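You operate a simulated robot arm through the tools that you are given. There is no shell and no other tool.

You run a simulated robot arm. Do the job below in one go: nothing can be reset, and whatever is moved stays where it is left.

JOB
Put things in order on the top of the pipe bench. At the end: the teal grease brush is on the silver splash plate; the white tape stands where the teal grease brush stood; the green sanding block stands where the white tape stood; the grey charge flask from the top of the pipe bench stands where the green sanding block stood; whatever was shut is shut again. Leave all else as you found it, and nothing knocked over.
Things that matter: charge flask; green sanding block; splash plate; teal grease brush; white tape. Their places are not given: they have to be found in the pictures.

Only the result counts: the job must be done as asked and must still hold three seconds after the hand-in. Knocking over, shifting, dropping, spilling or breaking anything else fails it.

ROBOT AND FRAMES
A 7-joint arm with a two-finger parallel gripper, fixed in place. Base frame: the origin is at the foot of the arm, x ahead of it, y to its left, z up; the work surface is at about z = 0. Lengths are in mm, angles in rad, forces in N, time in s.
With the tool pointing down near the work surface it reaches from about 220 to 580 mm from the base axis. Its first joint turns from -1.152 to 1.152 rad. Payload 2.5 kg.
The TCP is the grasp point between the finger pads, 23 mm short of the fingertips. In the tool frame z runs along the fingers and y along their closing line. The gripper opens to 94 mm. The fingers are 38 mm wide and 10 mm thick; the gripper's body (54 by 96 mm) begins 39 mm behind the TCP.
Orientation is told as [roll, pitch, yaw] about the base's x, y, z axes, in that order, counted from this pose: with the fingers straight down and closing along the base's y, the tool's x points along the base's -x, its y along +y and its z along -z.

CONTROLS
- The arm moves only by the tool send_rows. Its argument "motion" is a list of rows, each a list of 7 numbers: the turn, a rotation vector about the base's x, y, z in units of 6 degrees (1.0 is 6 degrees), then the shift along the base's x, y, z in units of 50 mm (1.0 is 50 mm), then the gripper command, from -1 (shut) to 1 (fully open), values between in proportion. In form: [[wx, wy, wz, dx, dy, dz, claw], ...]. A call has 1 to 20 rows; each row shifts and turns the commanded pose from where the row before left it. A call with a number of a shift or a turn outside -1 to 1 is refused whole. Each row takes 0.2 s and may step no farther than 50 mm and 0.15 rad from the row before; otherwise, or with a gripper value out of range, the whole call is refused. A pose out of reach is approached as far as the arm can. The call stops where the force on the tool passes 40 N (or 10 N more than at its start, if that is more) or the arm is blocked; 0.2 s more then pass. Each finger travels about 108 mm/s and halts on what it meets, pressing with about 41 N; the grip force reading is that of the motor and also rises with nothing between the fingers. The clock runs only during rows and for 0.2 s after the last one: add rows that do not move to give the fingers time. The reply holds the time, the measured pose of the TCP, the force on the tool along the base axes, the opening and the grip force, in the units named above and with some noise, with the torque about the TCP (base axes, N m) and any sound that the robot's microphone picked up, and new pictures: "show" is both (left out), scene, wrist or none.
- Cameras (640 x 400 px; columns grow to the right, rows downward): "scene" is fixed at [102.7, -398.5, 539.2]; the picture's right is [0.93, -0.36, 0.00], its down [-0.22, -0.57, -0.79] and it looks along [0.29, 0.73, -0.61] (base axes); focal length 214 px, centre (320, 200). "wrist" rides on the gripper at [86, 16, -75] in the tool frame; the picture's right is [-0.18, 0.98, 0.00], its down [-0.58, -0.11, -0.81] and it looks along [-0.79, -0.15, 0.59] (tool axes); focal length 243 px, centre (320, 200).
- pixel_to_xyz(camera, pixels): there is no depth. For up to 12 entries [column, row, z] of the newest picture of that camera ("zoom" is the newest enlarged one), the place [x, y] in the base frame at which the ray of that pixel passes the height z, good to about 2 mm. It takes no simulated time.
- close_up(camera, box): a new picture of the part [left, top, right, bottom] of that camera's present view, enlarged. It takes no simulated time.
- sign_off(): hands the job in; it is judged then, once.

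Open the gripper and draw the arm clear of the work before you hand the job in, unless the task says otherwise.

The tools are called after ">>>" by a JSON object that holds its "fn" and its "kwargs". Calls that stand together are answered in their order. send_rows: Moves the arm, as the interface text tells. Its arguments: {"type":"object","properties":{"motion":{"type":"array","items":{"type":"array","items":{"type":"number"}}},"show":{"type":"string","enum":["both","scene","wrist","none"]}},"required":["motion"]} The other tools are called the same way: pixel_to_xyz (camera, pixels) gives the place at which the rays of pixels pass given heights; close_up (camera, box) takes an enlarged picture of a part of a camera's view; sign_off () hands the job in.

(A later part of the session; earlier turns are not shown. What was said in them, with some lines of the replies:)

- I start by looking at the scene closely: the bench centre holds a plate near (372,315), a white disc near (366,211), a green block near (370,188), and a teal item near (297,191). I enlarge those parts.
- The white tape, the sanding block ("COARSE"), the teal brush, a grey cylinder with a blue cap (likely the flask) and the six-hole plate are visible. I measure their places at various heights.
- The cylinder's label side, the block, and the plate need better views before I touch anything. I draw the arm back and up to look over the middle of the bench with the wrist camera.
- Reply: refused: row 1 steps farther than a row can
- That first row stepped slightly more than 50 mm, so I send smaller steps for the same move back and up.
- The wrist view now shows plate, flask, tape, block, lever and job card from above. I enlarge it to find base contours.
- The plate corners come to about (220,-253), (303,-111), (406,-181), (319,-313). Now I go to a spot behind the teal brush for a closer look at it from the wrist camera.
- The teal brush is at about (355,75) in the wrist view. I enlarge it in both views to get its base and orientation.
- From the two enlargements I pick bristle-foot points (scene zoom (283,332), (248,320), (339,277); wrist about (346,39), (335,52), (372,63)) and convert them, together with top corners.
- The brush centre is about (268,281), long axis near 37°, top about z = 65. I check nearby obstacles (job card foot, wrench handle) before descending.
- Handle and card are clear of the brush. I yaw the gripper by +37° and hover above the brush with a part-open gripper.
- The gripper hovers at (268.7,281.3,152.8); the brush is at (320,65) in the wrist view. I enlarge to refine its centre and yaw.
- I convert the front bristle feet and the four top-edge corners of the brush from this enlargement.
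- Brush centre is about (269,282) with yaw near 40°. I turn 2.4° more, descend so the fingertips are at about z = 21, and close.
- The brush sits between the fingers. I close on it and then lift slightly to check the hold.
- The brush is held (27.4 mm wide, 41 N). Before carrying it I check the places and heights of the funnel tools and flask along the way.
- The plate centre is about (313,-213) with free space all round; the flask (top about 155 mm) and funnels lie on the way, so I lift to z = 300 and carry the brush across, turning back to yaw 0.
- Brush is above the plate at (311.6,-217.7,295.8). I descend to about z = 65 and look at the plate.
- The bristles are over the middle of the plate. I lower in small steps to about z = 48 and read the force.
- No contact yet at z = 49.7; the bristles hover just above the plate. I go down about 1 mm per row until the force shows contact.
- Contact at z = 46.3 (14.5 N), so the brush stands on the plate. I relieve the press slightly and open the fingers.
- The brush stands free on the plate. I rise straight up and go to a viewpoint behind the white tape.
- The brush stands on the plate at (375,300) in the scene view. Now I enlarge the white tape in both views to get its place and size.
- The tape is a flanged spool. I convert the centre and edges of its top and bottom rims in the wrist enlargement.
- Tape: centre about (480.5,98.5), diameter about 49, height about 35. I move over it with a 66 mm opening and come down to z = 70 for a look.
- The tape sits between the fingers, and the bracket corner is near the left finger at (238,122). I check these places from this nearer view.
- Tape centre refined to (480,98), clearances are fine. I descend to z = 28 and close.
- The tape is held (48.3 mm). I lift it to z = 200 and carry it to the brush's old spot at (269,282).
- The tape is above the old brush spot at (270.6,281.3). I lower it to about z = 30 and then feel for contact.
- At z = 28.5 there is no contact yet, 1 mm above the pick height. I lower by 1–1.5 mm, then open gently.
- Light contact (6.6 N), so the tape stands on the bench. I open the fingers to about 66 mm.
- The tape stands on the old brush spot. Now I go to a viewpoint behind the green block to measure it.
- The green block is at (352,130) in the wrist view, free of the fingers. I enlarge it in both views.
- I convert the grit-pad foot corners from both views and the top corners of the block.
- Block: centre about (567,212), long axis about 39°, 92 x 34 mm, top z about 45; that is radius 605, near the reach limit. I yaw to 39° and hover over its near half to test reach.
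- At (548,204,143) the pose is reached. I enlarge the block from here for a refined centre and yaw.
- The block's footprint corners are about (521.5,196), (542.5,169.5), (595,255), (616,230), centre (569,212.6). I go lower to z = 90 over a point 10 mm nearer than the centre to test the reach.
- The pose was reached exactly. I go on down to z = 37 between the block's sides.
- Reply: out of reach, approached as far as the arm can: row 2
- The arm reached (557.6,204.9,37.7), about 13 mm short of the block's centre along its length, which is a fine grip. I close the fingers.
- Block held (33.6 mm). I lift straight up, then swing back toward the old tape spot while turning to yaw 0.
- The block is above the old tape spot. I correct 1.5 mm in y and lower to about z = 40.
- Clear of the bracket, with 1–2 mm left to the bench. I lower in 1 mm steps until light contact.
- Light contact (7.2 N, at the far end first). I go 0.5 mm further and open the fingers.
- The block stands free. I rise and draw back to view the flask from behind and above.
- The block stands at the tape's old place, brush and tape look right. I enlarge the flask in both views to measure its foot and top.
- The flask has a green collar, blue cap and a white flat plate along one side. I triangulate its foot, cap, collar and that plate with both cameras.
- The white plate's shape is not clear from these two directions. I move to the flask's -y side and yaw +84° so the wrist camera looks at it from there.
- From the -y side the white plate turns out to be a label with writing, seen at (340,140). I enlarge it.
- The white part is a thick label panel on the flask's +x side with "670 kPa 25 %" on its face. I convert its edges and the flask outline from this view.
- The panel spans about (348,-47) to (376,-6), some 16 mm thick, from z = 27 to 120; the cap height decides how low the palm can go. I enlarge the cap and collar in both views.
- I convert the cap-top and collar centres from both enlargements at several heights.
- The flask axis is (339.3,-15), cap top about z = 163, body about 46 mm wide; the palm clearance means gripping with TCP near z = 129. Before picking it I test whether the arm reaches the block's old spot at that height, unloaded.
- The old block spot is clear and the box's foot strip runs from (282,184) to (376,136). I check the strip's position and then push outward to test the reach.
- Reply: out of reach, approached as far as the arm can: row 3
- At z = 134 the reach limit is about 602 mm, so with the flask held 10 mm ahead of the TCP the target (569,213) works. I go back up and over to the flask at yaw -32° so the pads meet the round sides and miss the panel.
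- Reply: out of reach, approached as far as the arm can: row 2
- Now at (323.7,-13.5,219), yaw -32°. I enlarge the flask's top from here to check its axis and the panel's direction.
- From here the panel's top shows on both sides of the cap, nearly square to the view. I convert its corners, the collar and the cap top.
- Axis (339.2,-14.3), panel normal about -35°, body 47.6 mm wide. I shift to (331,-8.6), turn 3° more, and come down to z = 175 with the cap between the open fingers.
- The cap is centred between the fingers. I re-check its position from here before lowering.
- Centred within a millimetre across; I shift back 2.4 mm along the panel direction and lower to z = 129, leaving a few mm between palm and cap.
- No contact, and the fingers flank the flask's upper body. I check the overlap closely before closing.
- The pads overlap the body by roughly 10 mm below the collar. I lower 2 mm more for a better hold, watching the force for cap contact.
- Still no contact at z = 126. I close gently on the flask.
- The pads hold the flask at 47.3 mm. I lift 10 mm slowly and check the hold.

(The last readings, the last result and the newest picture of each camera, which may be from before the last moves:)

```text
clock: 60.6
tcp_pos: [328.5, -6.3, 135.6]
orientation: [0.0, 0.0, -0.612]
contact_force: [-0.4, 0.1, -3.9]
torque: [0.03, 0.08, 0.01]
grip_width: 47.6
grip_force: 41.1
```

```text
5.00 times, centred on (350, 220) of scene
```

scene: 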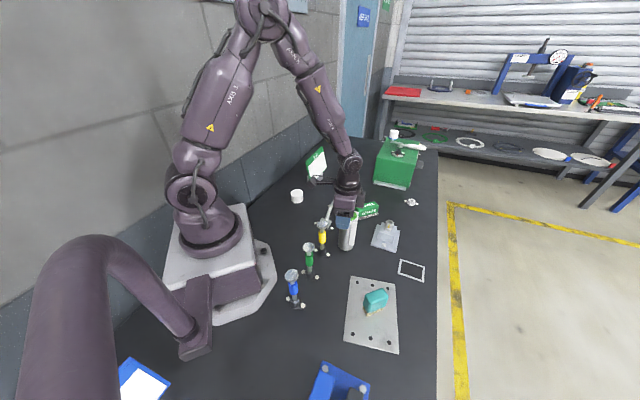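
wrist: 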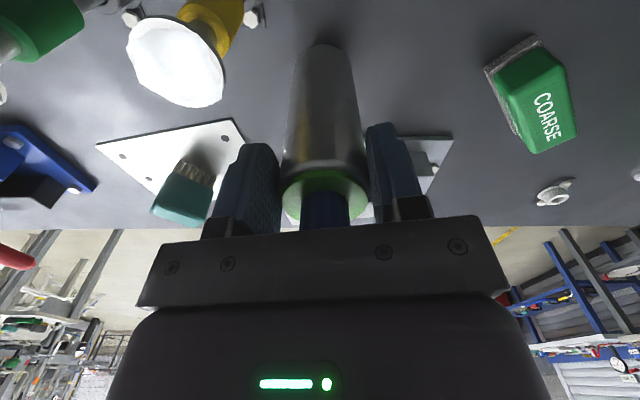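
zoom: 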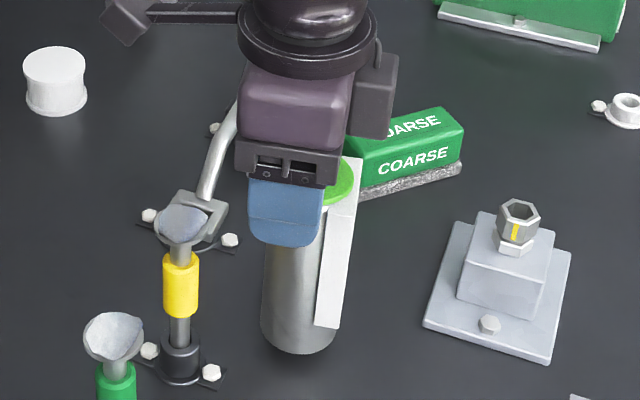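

The flask hangs upright (about 0.4 kg). I lift it to z = 216 and carry it over the low items to (505,165), turning to yaw +20.5°, staying inside the reach at that height.

>>> {"fn": "send_rows", "kwargs": {"motion": [[0, 0, 0, 0, 0, 0.4, -1], [0, 0, 0, 0, 0, 0.6, -1], [0, 0, 0, 0, 0, 0.6, -1], [0, 0, 0.5, 0.15, 0.15, 0, -1], [0, 0, 0.9, 0.35, 0.34, 0, -1], [0, 0, 0.95, 0.37, 0.36, 0, -1], [0, 0, 0.95, 0.37, 0.36, 0, -1], [0, 0, 0.95, 0.37, 0.36, 0, -1], [0, 0, 0.95, 0.37, 0.36, 0, -1], [0, 0, 0.95, 0.37, 0.36, 0, -1], [0, 0, 0.95, 0.37, 0.36, 0, -1], [0, 0, 0.95, 0.37, 0.36, 0, -1], [0, 0, 0.85, 0.25, 0.24, 0, -1], [0, 0, 0.35, 0.18, 0.18, 0, -1], [0, 0, 0, 0, 0, 0, -1], [0, 0, 0, 0, 0, 0, -1]], "show": "both"}}

```text
clock: 64.0
tcp_pos: [505.4, 165.2, 217.0]
orientation: [-0.001, -0.001, 0.357]
contact_force: [-0.6, 0.4, -4.5]
torque: [-0.02, 0.03, 0.0]
grip_width: 47.2
grip_force: 40.9
```

scene: 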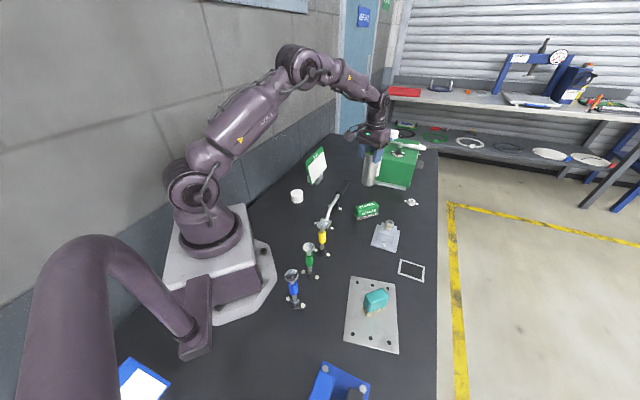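
wrist: 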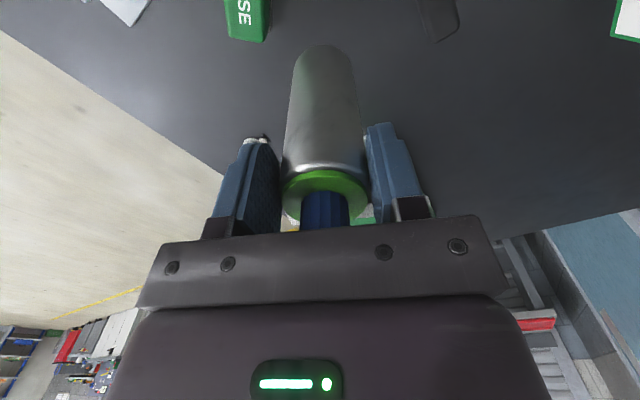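

The flask hangs upright over the approach point. I enlarge the held flask to measure where its axis lies relative to the TCP.

>>> {"fn": "close_up", "kwargs": {"camera": "wrist", "box": [260, 30, 400, 240]}}

>>> {"fn": "close_up", "kwargs": {"camera": "scene", "box": [340, 120, 420, 200]}}

```text
1.90 times, centred on (330, 135) of wrist
```

zoom: 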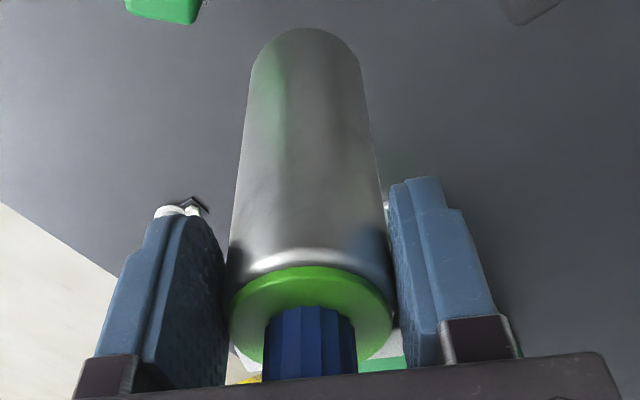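

```text
5.00 times, centred on (380, 160) of scene
```

zoom: 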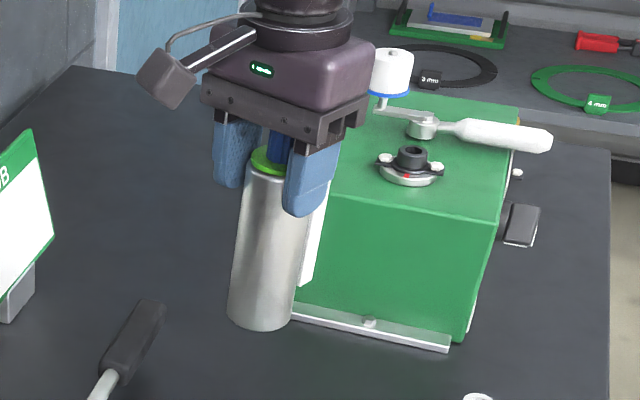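

I convert the flask's bottom arc and the collar edges at their estimated heights (bottom z about 91, collar z about 217).

>>> {"fn": "pixel_to_xyz", "kwargs": {"camera": "wrist", "pixels": [[322.1, 44.7, 91], [325.3, 195.4, 217], [282.2, 195.4, 217], [368.8, 195.4, 217], [324, 169.7, 217], [294, 68, 91], [351, 68, 91]]}}

>>> {"fn": "pixel_to_xyz", "kwargs": {"camera": "scene", "pixels": [[368.6, 186, 91], [361.8, 182, 91], [374.5, 183.5, 91]]}}

```text
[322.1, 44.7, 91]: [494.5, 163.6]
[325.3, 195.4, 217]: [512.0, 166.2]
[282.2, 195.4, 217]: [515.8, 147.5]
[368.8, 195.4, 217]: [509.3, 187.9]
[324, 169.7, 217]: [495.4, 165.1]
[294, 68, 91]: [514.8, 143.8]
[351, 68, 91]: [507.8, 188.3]
```

```text
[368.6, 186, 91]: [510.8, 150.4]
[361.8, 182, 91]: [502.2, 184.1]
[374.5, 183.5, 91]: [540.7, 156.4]
```

The axis lies about 12 mm ahead of the TCP, so the TCP target is (557.3,208.3). I lower to z = 150 here and then extend outward at that height.

>>> {"fn": "send_rows", "kwargs": {"motion": [[0, 0, 0, 0, 0, -0.3, -1], [0, 0, 0, 0, 0, -0.45, -1], [0, 0, 0, 0, 0, -0.45, -1], [0, 0, 0, 0, 0, -0.14, -1], [0, 0, 0, 0.2, 0.16, 0, -1], [0, 0, 0, 0.28, 0.23, 0, -1], [0, 0, 0, 0.28, 0.23, 0, -1], [0, 0, 0, 0.2, 0.17, 0, -1], [0, 0, 0, 0.08, 0.07, 0, -1], [0, 0, 0, 0, 0, 0, -1], [0, 0, 0, 0, 0, 0, -1]], "show": "both"}}

```text
clock: 66.4
tcp_pos: [557.1, 206.6, 147.1]
orientation: [0.0, 0.0, 0.356]
contact_force: [0.3, 0.2, -4.6]
torque: [-0.01, 0.06, -0.01]
grip_width: 47.5
grip_force: 40.7
```

scene: 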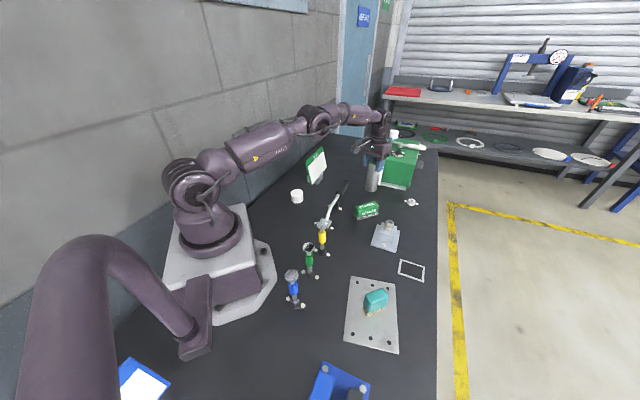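
wrist: 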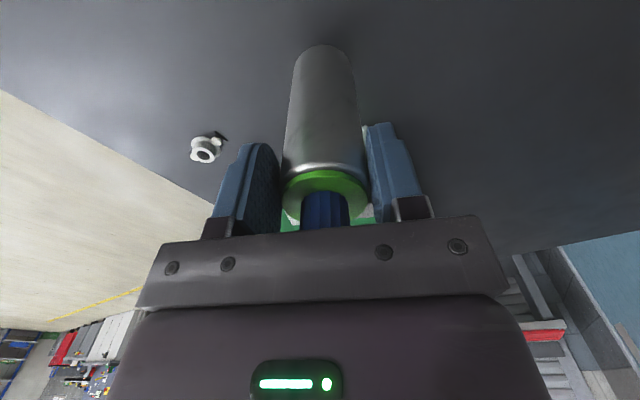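

Position reached without reach warnings. I lower to about z = 131 (bottom a few mm above the bench) and check the position.

>>> {"fn": "send_rows", "kwargs": {"motion": [[0, 0, 0, 0, 0, -0.2, -1], [0, 0, 0, 0, 0, -0.16, -1], [0, 0, 0, 0, 0, 0, -1], [0, 0, 0, 0, 0, 0, -1]], "show": "both"}}

>>> {"fn": "close_up", "kwargs": {"camera": "scene", "box": [350, 140, 410, 200]}}

>>> {"fn": "close_up", "kwargs": {"camera": "wrist", "box": [260, 30, 400, 130]}}

```text
clock: 67.4
tcp_pos: [557.9, 208.2, 130.3]
orientation: [0.0, -0.001, 0.356]
contact_force: [0.5, -1.2, -3.8]
torque: [-0.01, 0.06, -0.03]
grip_width: 47.3
grip_force: 40.7
```

scene: 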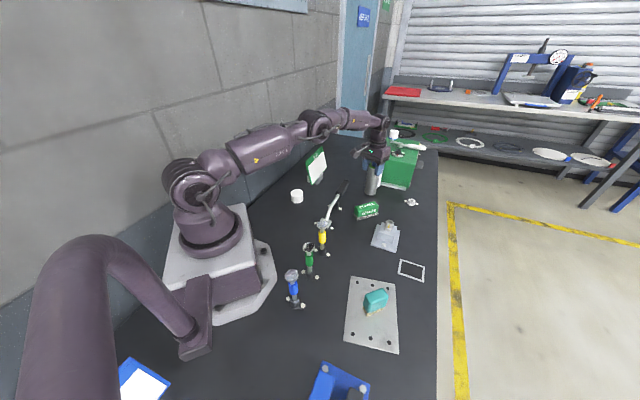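
wrist: 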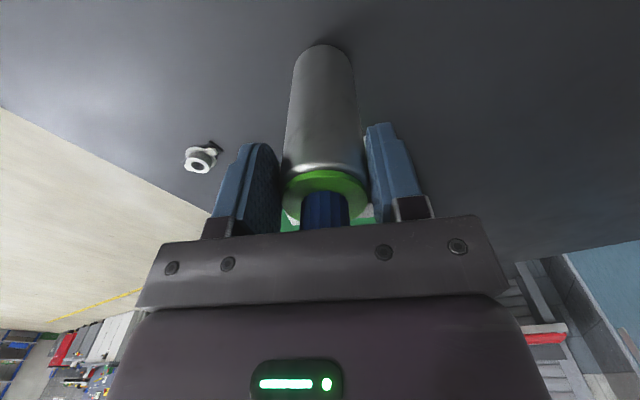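

```text
6.67 times, centred on (380, 170) of scene
```

zoom: 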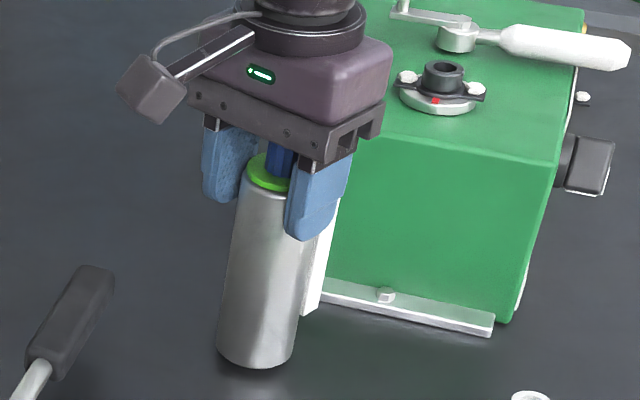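

```text
4.00 times, centred on (330, 80) of wrist
```

zoom: 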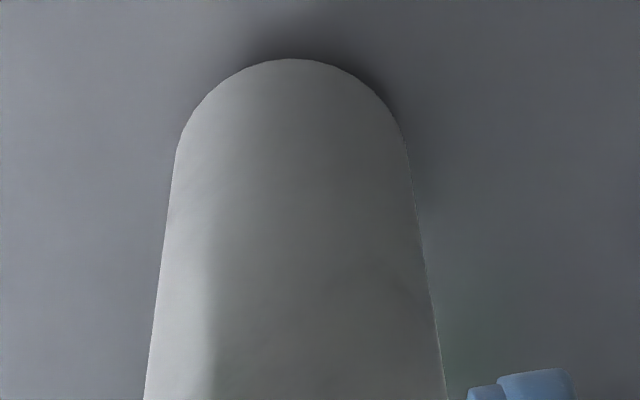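

I convert the flask's bottom arc points in both views at z about 4 to get its axis.

>>> {"fn": "pixel_to_xyz", "kwargs": {"camera": "scene", "pixels": [[369.6, 195.2, 4], [364.55, 191.5, 4], [376, 193.3, 4]]}}

>>> {"fn": "pixel_to_xyz", "kwargs": {"camera": "wrist", "pixels": [[322.5, 44.5, 4], [294, 68, 4], [351.5, 68, 4], [324, 169.7, 130]]}}

```text
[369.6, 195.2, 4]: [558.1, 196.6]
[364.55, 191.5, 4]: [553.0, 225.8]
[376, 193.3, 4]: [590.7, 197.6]
```

```text
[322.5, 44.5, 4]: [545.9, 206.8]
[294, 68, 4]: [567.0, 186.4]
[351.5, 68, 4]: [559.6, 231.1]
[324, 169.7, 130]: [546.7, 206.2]
```

Axis is about (570,212), within 2 mm of the target (568.8,212.6). I lower in small steps until contact.

>>> {"fn": "send_rows", "kwargs": {"motion": [[0, 0, 0, 0, 0, -0.04, -1], [0, 0, 0, 0, 0, -0.03, -1], [0, 0, 0, 0, 0, 0, -1]], "show": "none"}}

```text
clock: 68.2
tcp_pos: [557.6, 207.7, 125.9]
orientation: [0.001, -0.001, 0.356]
contact_force: [-0.4, 0.7, -3.8]
torque: [0.0, 0.06, 0.02]
grip_width: 47.2
grip_force: 40.6
```

No contact yet at z = 125.9 (still the flask's weight, -3.8 N). I continue in 1 mm steps.

>>> {"fn": "send_rows", "kwargs": {"motion": [[0, 0, 0, 0, 0, -0.02, -1], [0, 0, 0, 0, 0, -0.02, -1], [0, 0, 0, 0, 0, 0, -1]], "show": "none"}}

```text
clock: 69.0
tcp_pos: [557.8, 208.1, 127.1]
orientation: [-0.001, -0.002, 0.356]
contact_force: [-3.9, -0.8, 8.0]
torque: [-0.23, 0.6, -0.01]
grip_width: 47.5
grip_force: 41.2
```

Contact (+8 N), so the flask stands on the bench. I relieve half a millimetre and open the fingers gradually.

>>> {"fn": "send_rows", "kwargs": {"motion": [[0, 0, 0, 0, 0, 0.008, -1], [0, 0, 0, 0, 0, 0, 0.06], [0, 0, 0, 0, 0, 0, 0.2], [0, 0, 0, 0, 0, 0, 0.4], [0, 0, 0, 0, 0, 0, 0.62], [0, 0, 0, 0, 0, 0, 0.62]], "show": "both"}}

>>> {"fn": "close_up", "kwargs": {"camera": "scene", "box": [350, 140, 410, 200]}}

```text
clock: 70.4
tcp_pos: [558.3, 207.7, 124.5]
orientation: [0.001, -0.001, 0.355]
contact_force: [0.6, 1.3, 2.2]
torque: [0.03, 0.01, -0.04]
grip_width: 75.9
grip_force: 0.1
```

scene: 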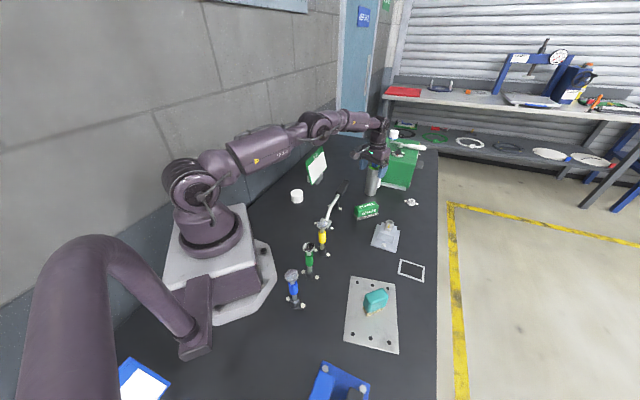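
wrist: 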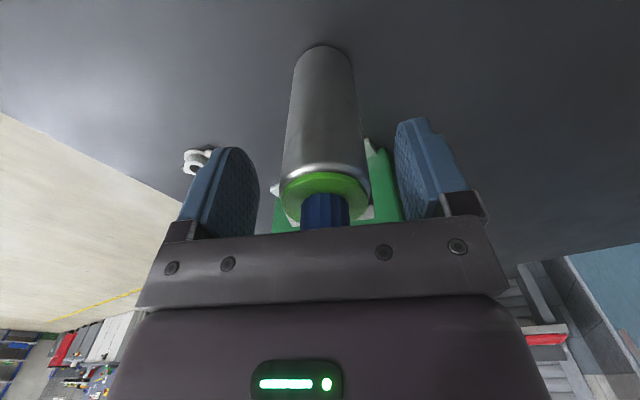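

```text
6.67 times, centred on (380, 170) of scene
```

zoom: 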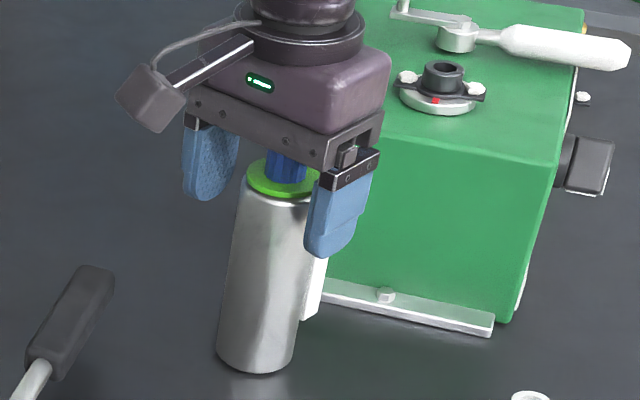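

The flask stands free with the fingers open. I rise straight up past the cap and then draw back.

>>> {"fn": "send_rows", "kwargs": {"motion": [[0, 0, 0, 0, 0, 0.1, 0.62], [0, 0, 0, 0, 0, 0.3, 0.62], [0, 0, 0, 0, 0, 0.4, 0.62], [0, 0, 0, 0, 0, 0.4, 0.62], [0, 0, 0, 0, 0, 0.3, 0.62], [0, 0, 0, 0, 0, 0, 0.62]], "show": "both"}}

```text
clock: 71.8
tcp_pos: [558.9, 207.6, 199.9]
orientation: [0.001, 0.002, 0.356]
contact_force: [0.1, 1.1, -0.2]
torque: [0.01, 0.0, 0.0]
grip_width: 76.1
grip_force: 0.1
```

scene: 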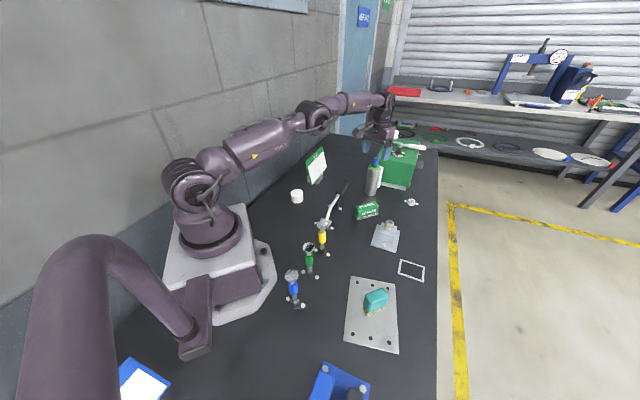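
wrist: 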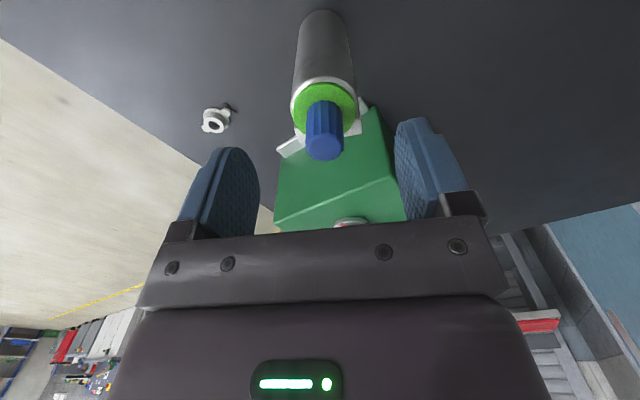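

The flask stands upright beside the green box, and the fingers (tips about z = 177) are above its cap. I draw back and up to near the starting pose for a final check.

>>> {"fn": "send_rows", "kwargs": {"motion": [[0, 0, 0, -0.3, -0.05, 0.3, 0.62], [0, 0, -0.5, -0.5, -0.1, 0.4, 0.62], [0, 0, -0.9, -0.7, -0.2, 0.5, 0.62], [0, 0, -1, -0.7, -0.2, 0.4, 1], [0, 0, -1, -0.7, -0.2, 0.4, 1], [0, 0, 0, -0.7, -0.2, 0, 1], [0, 0, 0, 0, 0, 0, 1], [0, 0, 0, 0, 0, 0, 1]], "show": "both"}}

>>> {"fn": "close_up", "kwargs": {"camera": "scene", "box": [270, 120, 450, 232]}}

>>> {"fn": "close_up", "kwargs": {"camera": "scene", "box": [270, 200, 450, 400]}}

```text
clock: 73.6
tcp_pos: [378.7, 160.7, 299.9]
orientation: [0.0, 0.0, 0.001]
contact_force: [-1.2, 0.1, -0.2]
torque: [-0.03, 0.0, 0.0]
grip_width: 93.8
grip_force: 0.0
```

scene: 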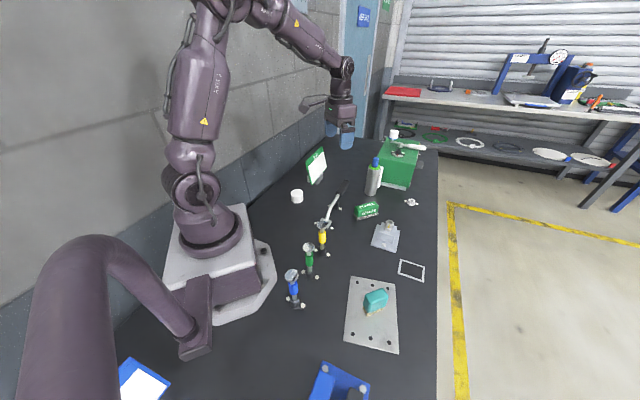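
wrist: 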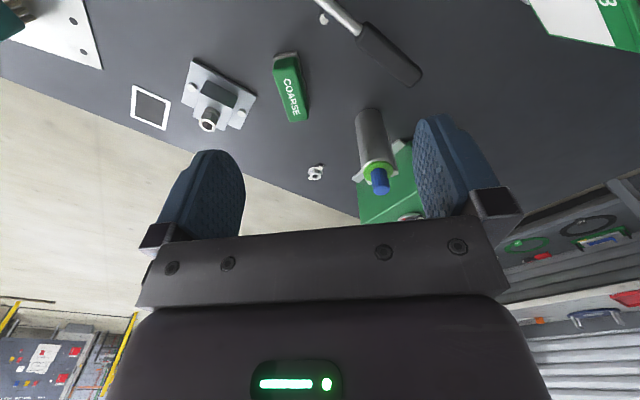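

```text
3.56 times, centred on (360, 176) of scene
```

zoom: 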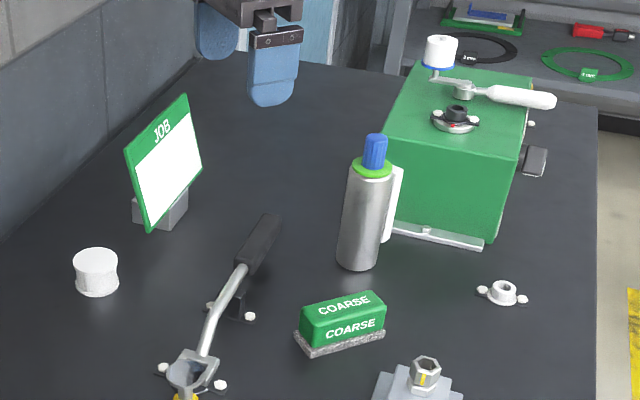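

```text
2.00 times, centred on (360, 300) of scene
```

zoom: 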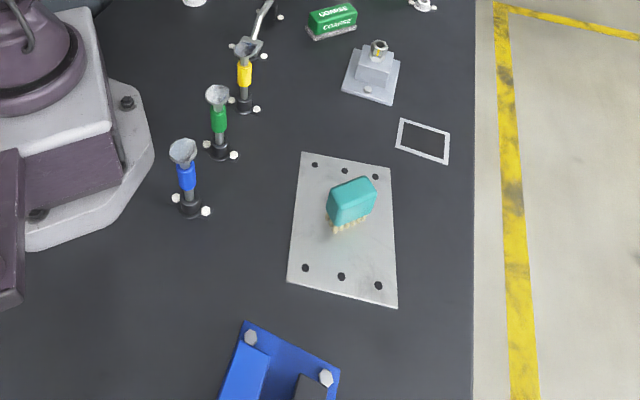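

All four pieces are in place and upright: the brush is on the plate at (375,300), the tape is on the brush's old spot at (297,197), the block is on the tape's old spot at (367,210), and the flask is on the block's old spot at (374,178). Nothing else has changed and nothing was opened. The gripper is open and clear, so I hand the job in.

>>> {"fn": "sign_off", "kwargs": {}}

```text
The job is handed in.
```

I moved all four items to their new places and handed the job in. Each looked upright in the last pictures. I have no verdict back from the hand-in.

| Item | Where it stands now | Approx. position (x, y, mm) |
|---|---|---|
| Teal grease brush | Middle of the silver splash plate | (311, -213) |
| White tape | Where the brush stood | (269, 282) |
| Green sanding block | Where the tape stood | (480, 98) |
| Grey charge flask | Where the sanding block stood | (570, 212) |

- **Item identification:** I worked out which item was which from the pictures. I took the six-hole silver plate as the splash plate, and the steel cylinder with the blue cap and "670 kPa 25 %" label as the charge flask.
- **Accuracy:** The flask's position was measured to within about 2 mm of the target before I set it down. The other positions come from the arm's own readings.
- **Orientation:** The sanding block and flask are turned differently from before. The block now lies along x, and the flask's label panel faces outward from the arm.
- **Everything else:** I opened nothing, so nothing needed shutting. The pictures show nothing else moved. The gripper is open and back near its starting pose.
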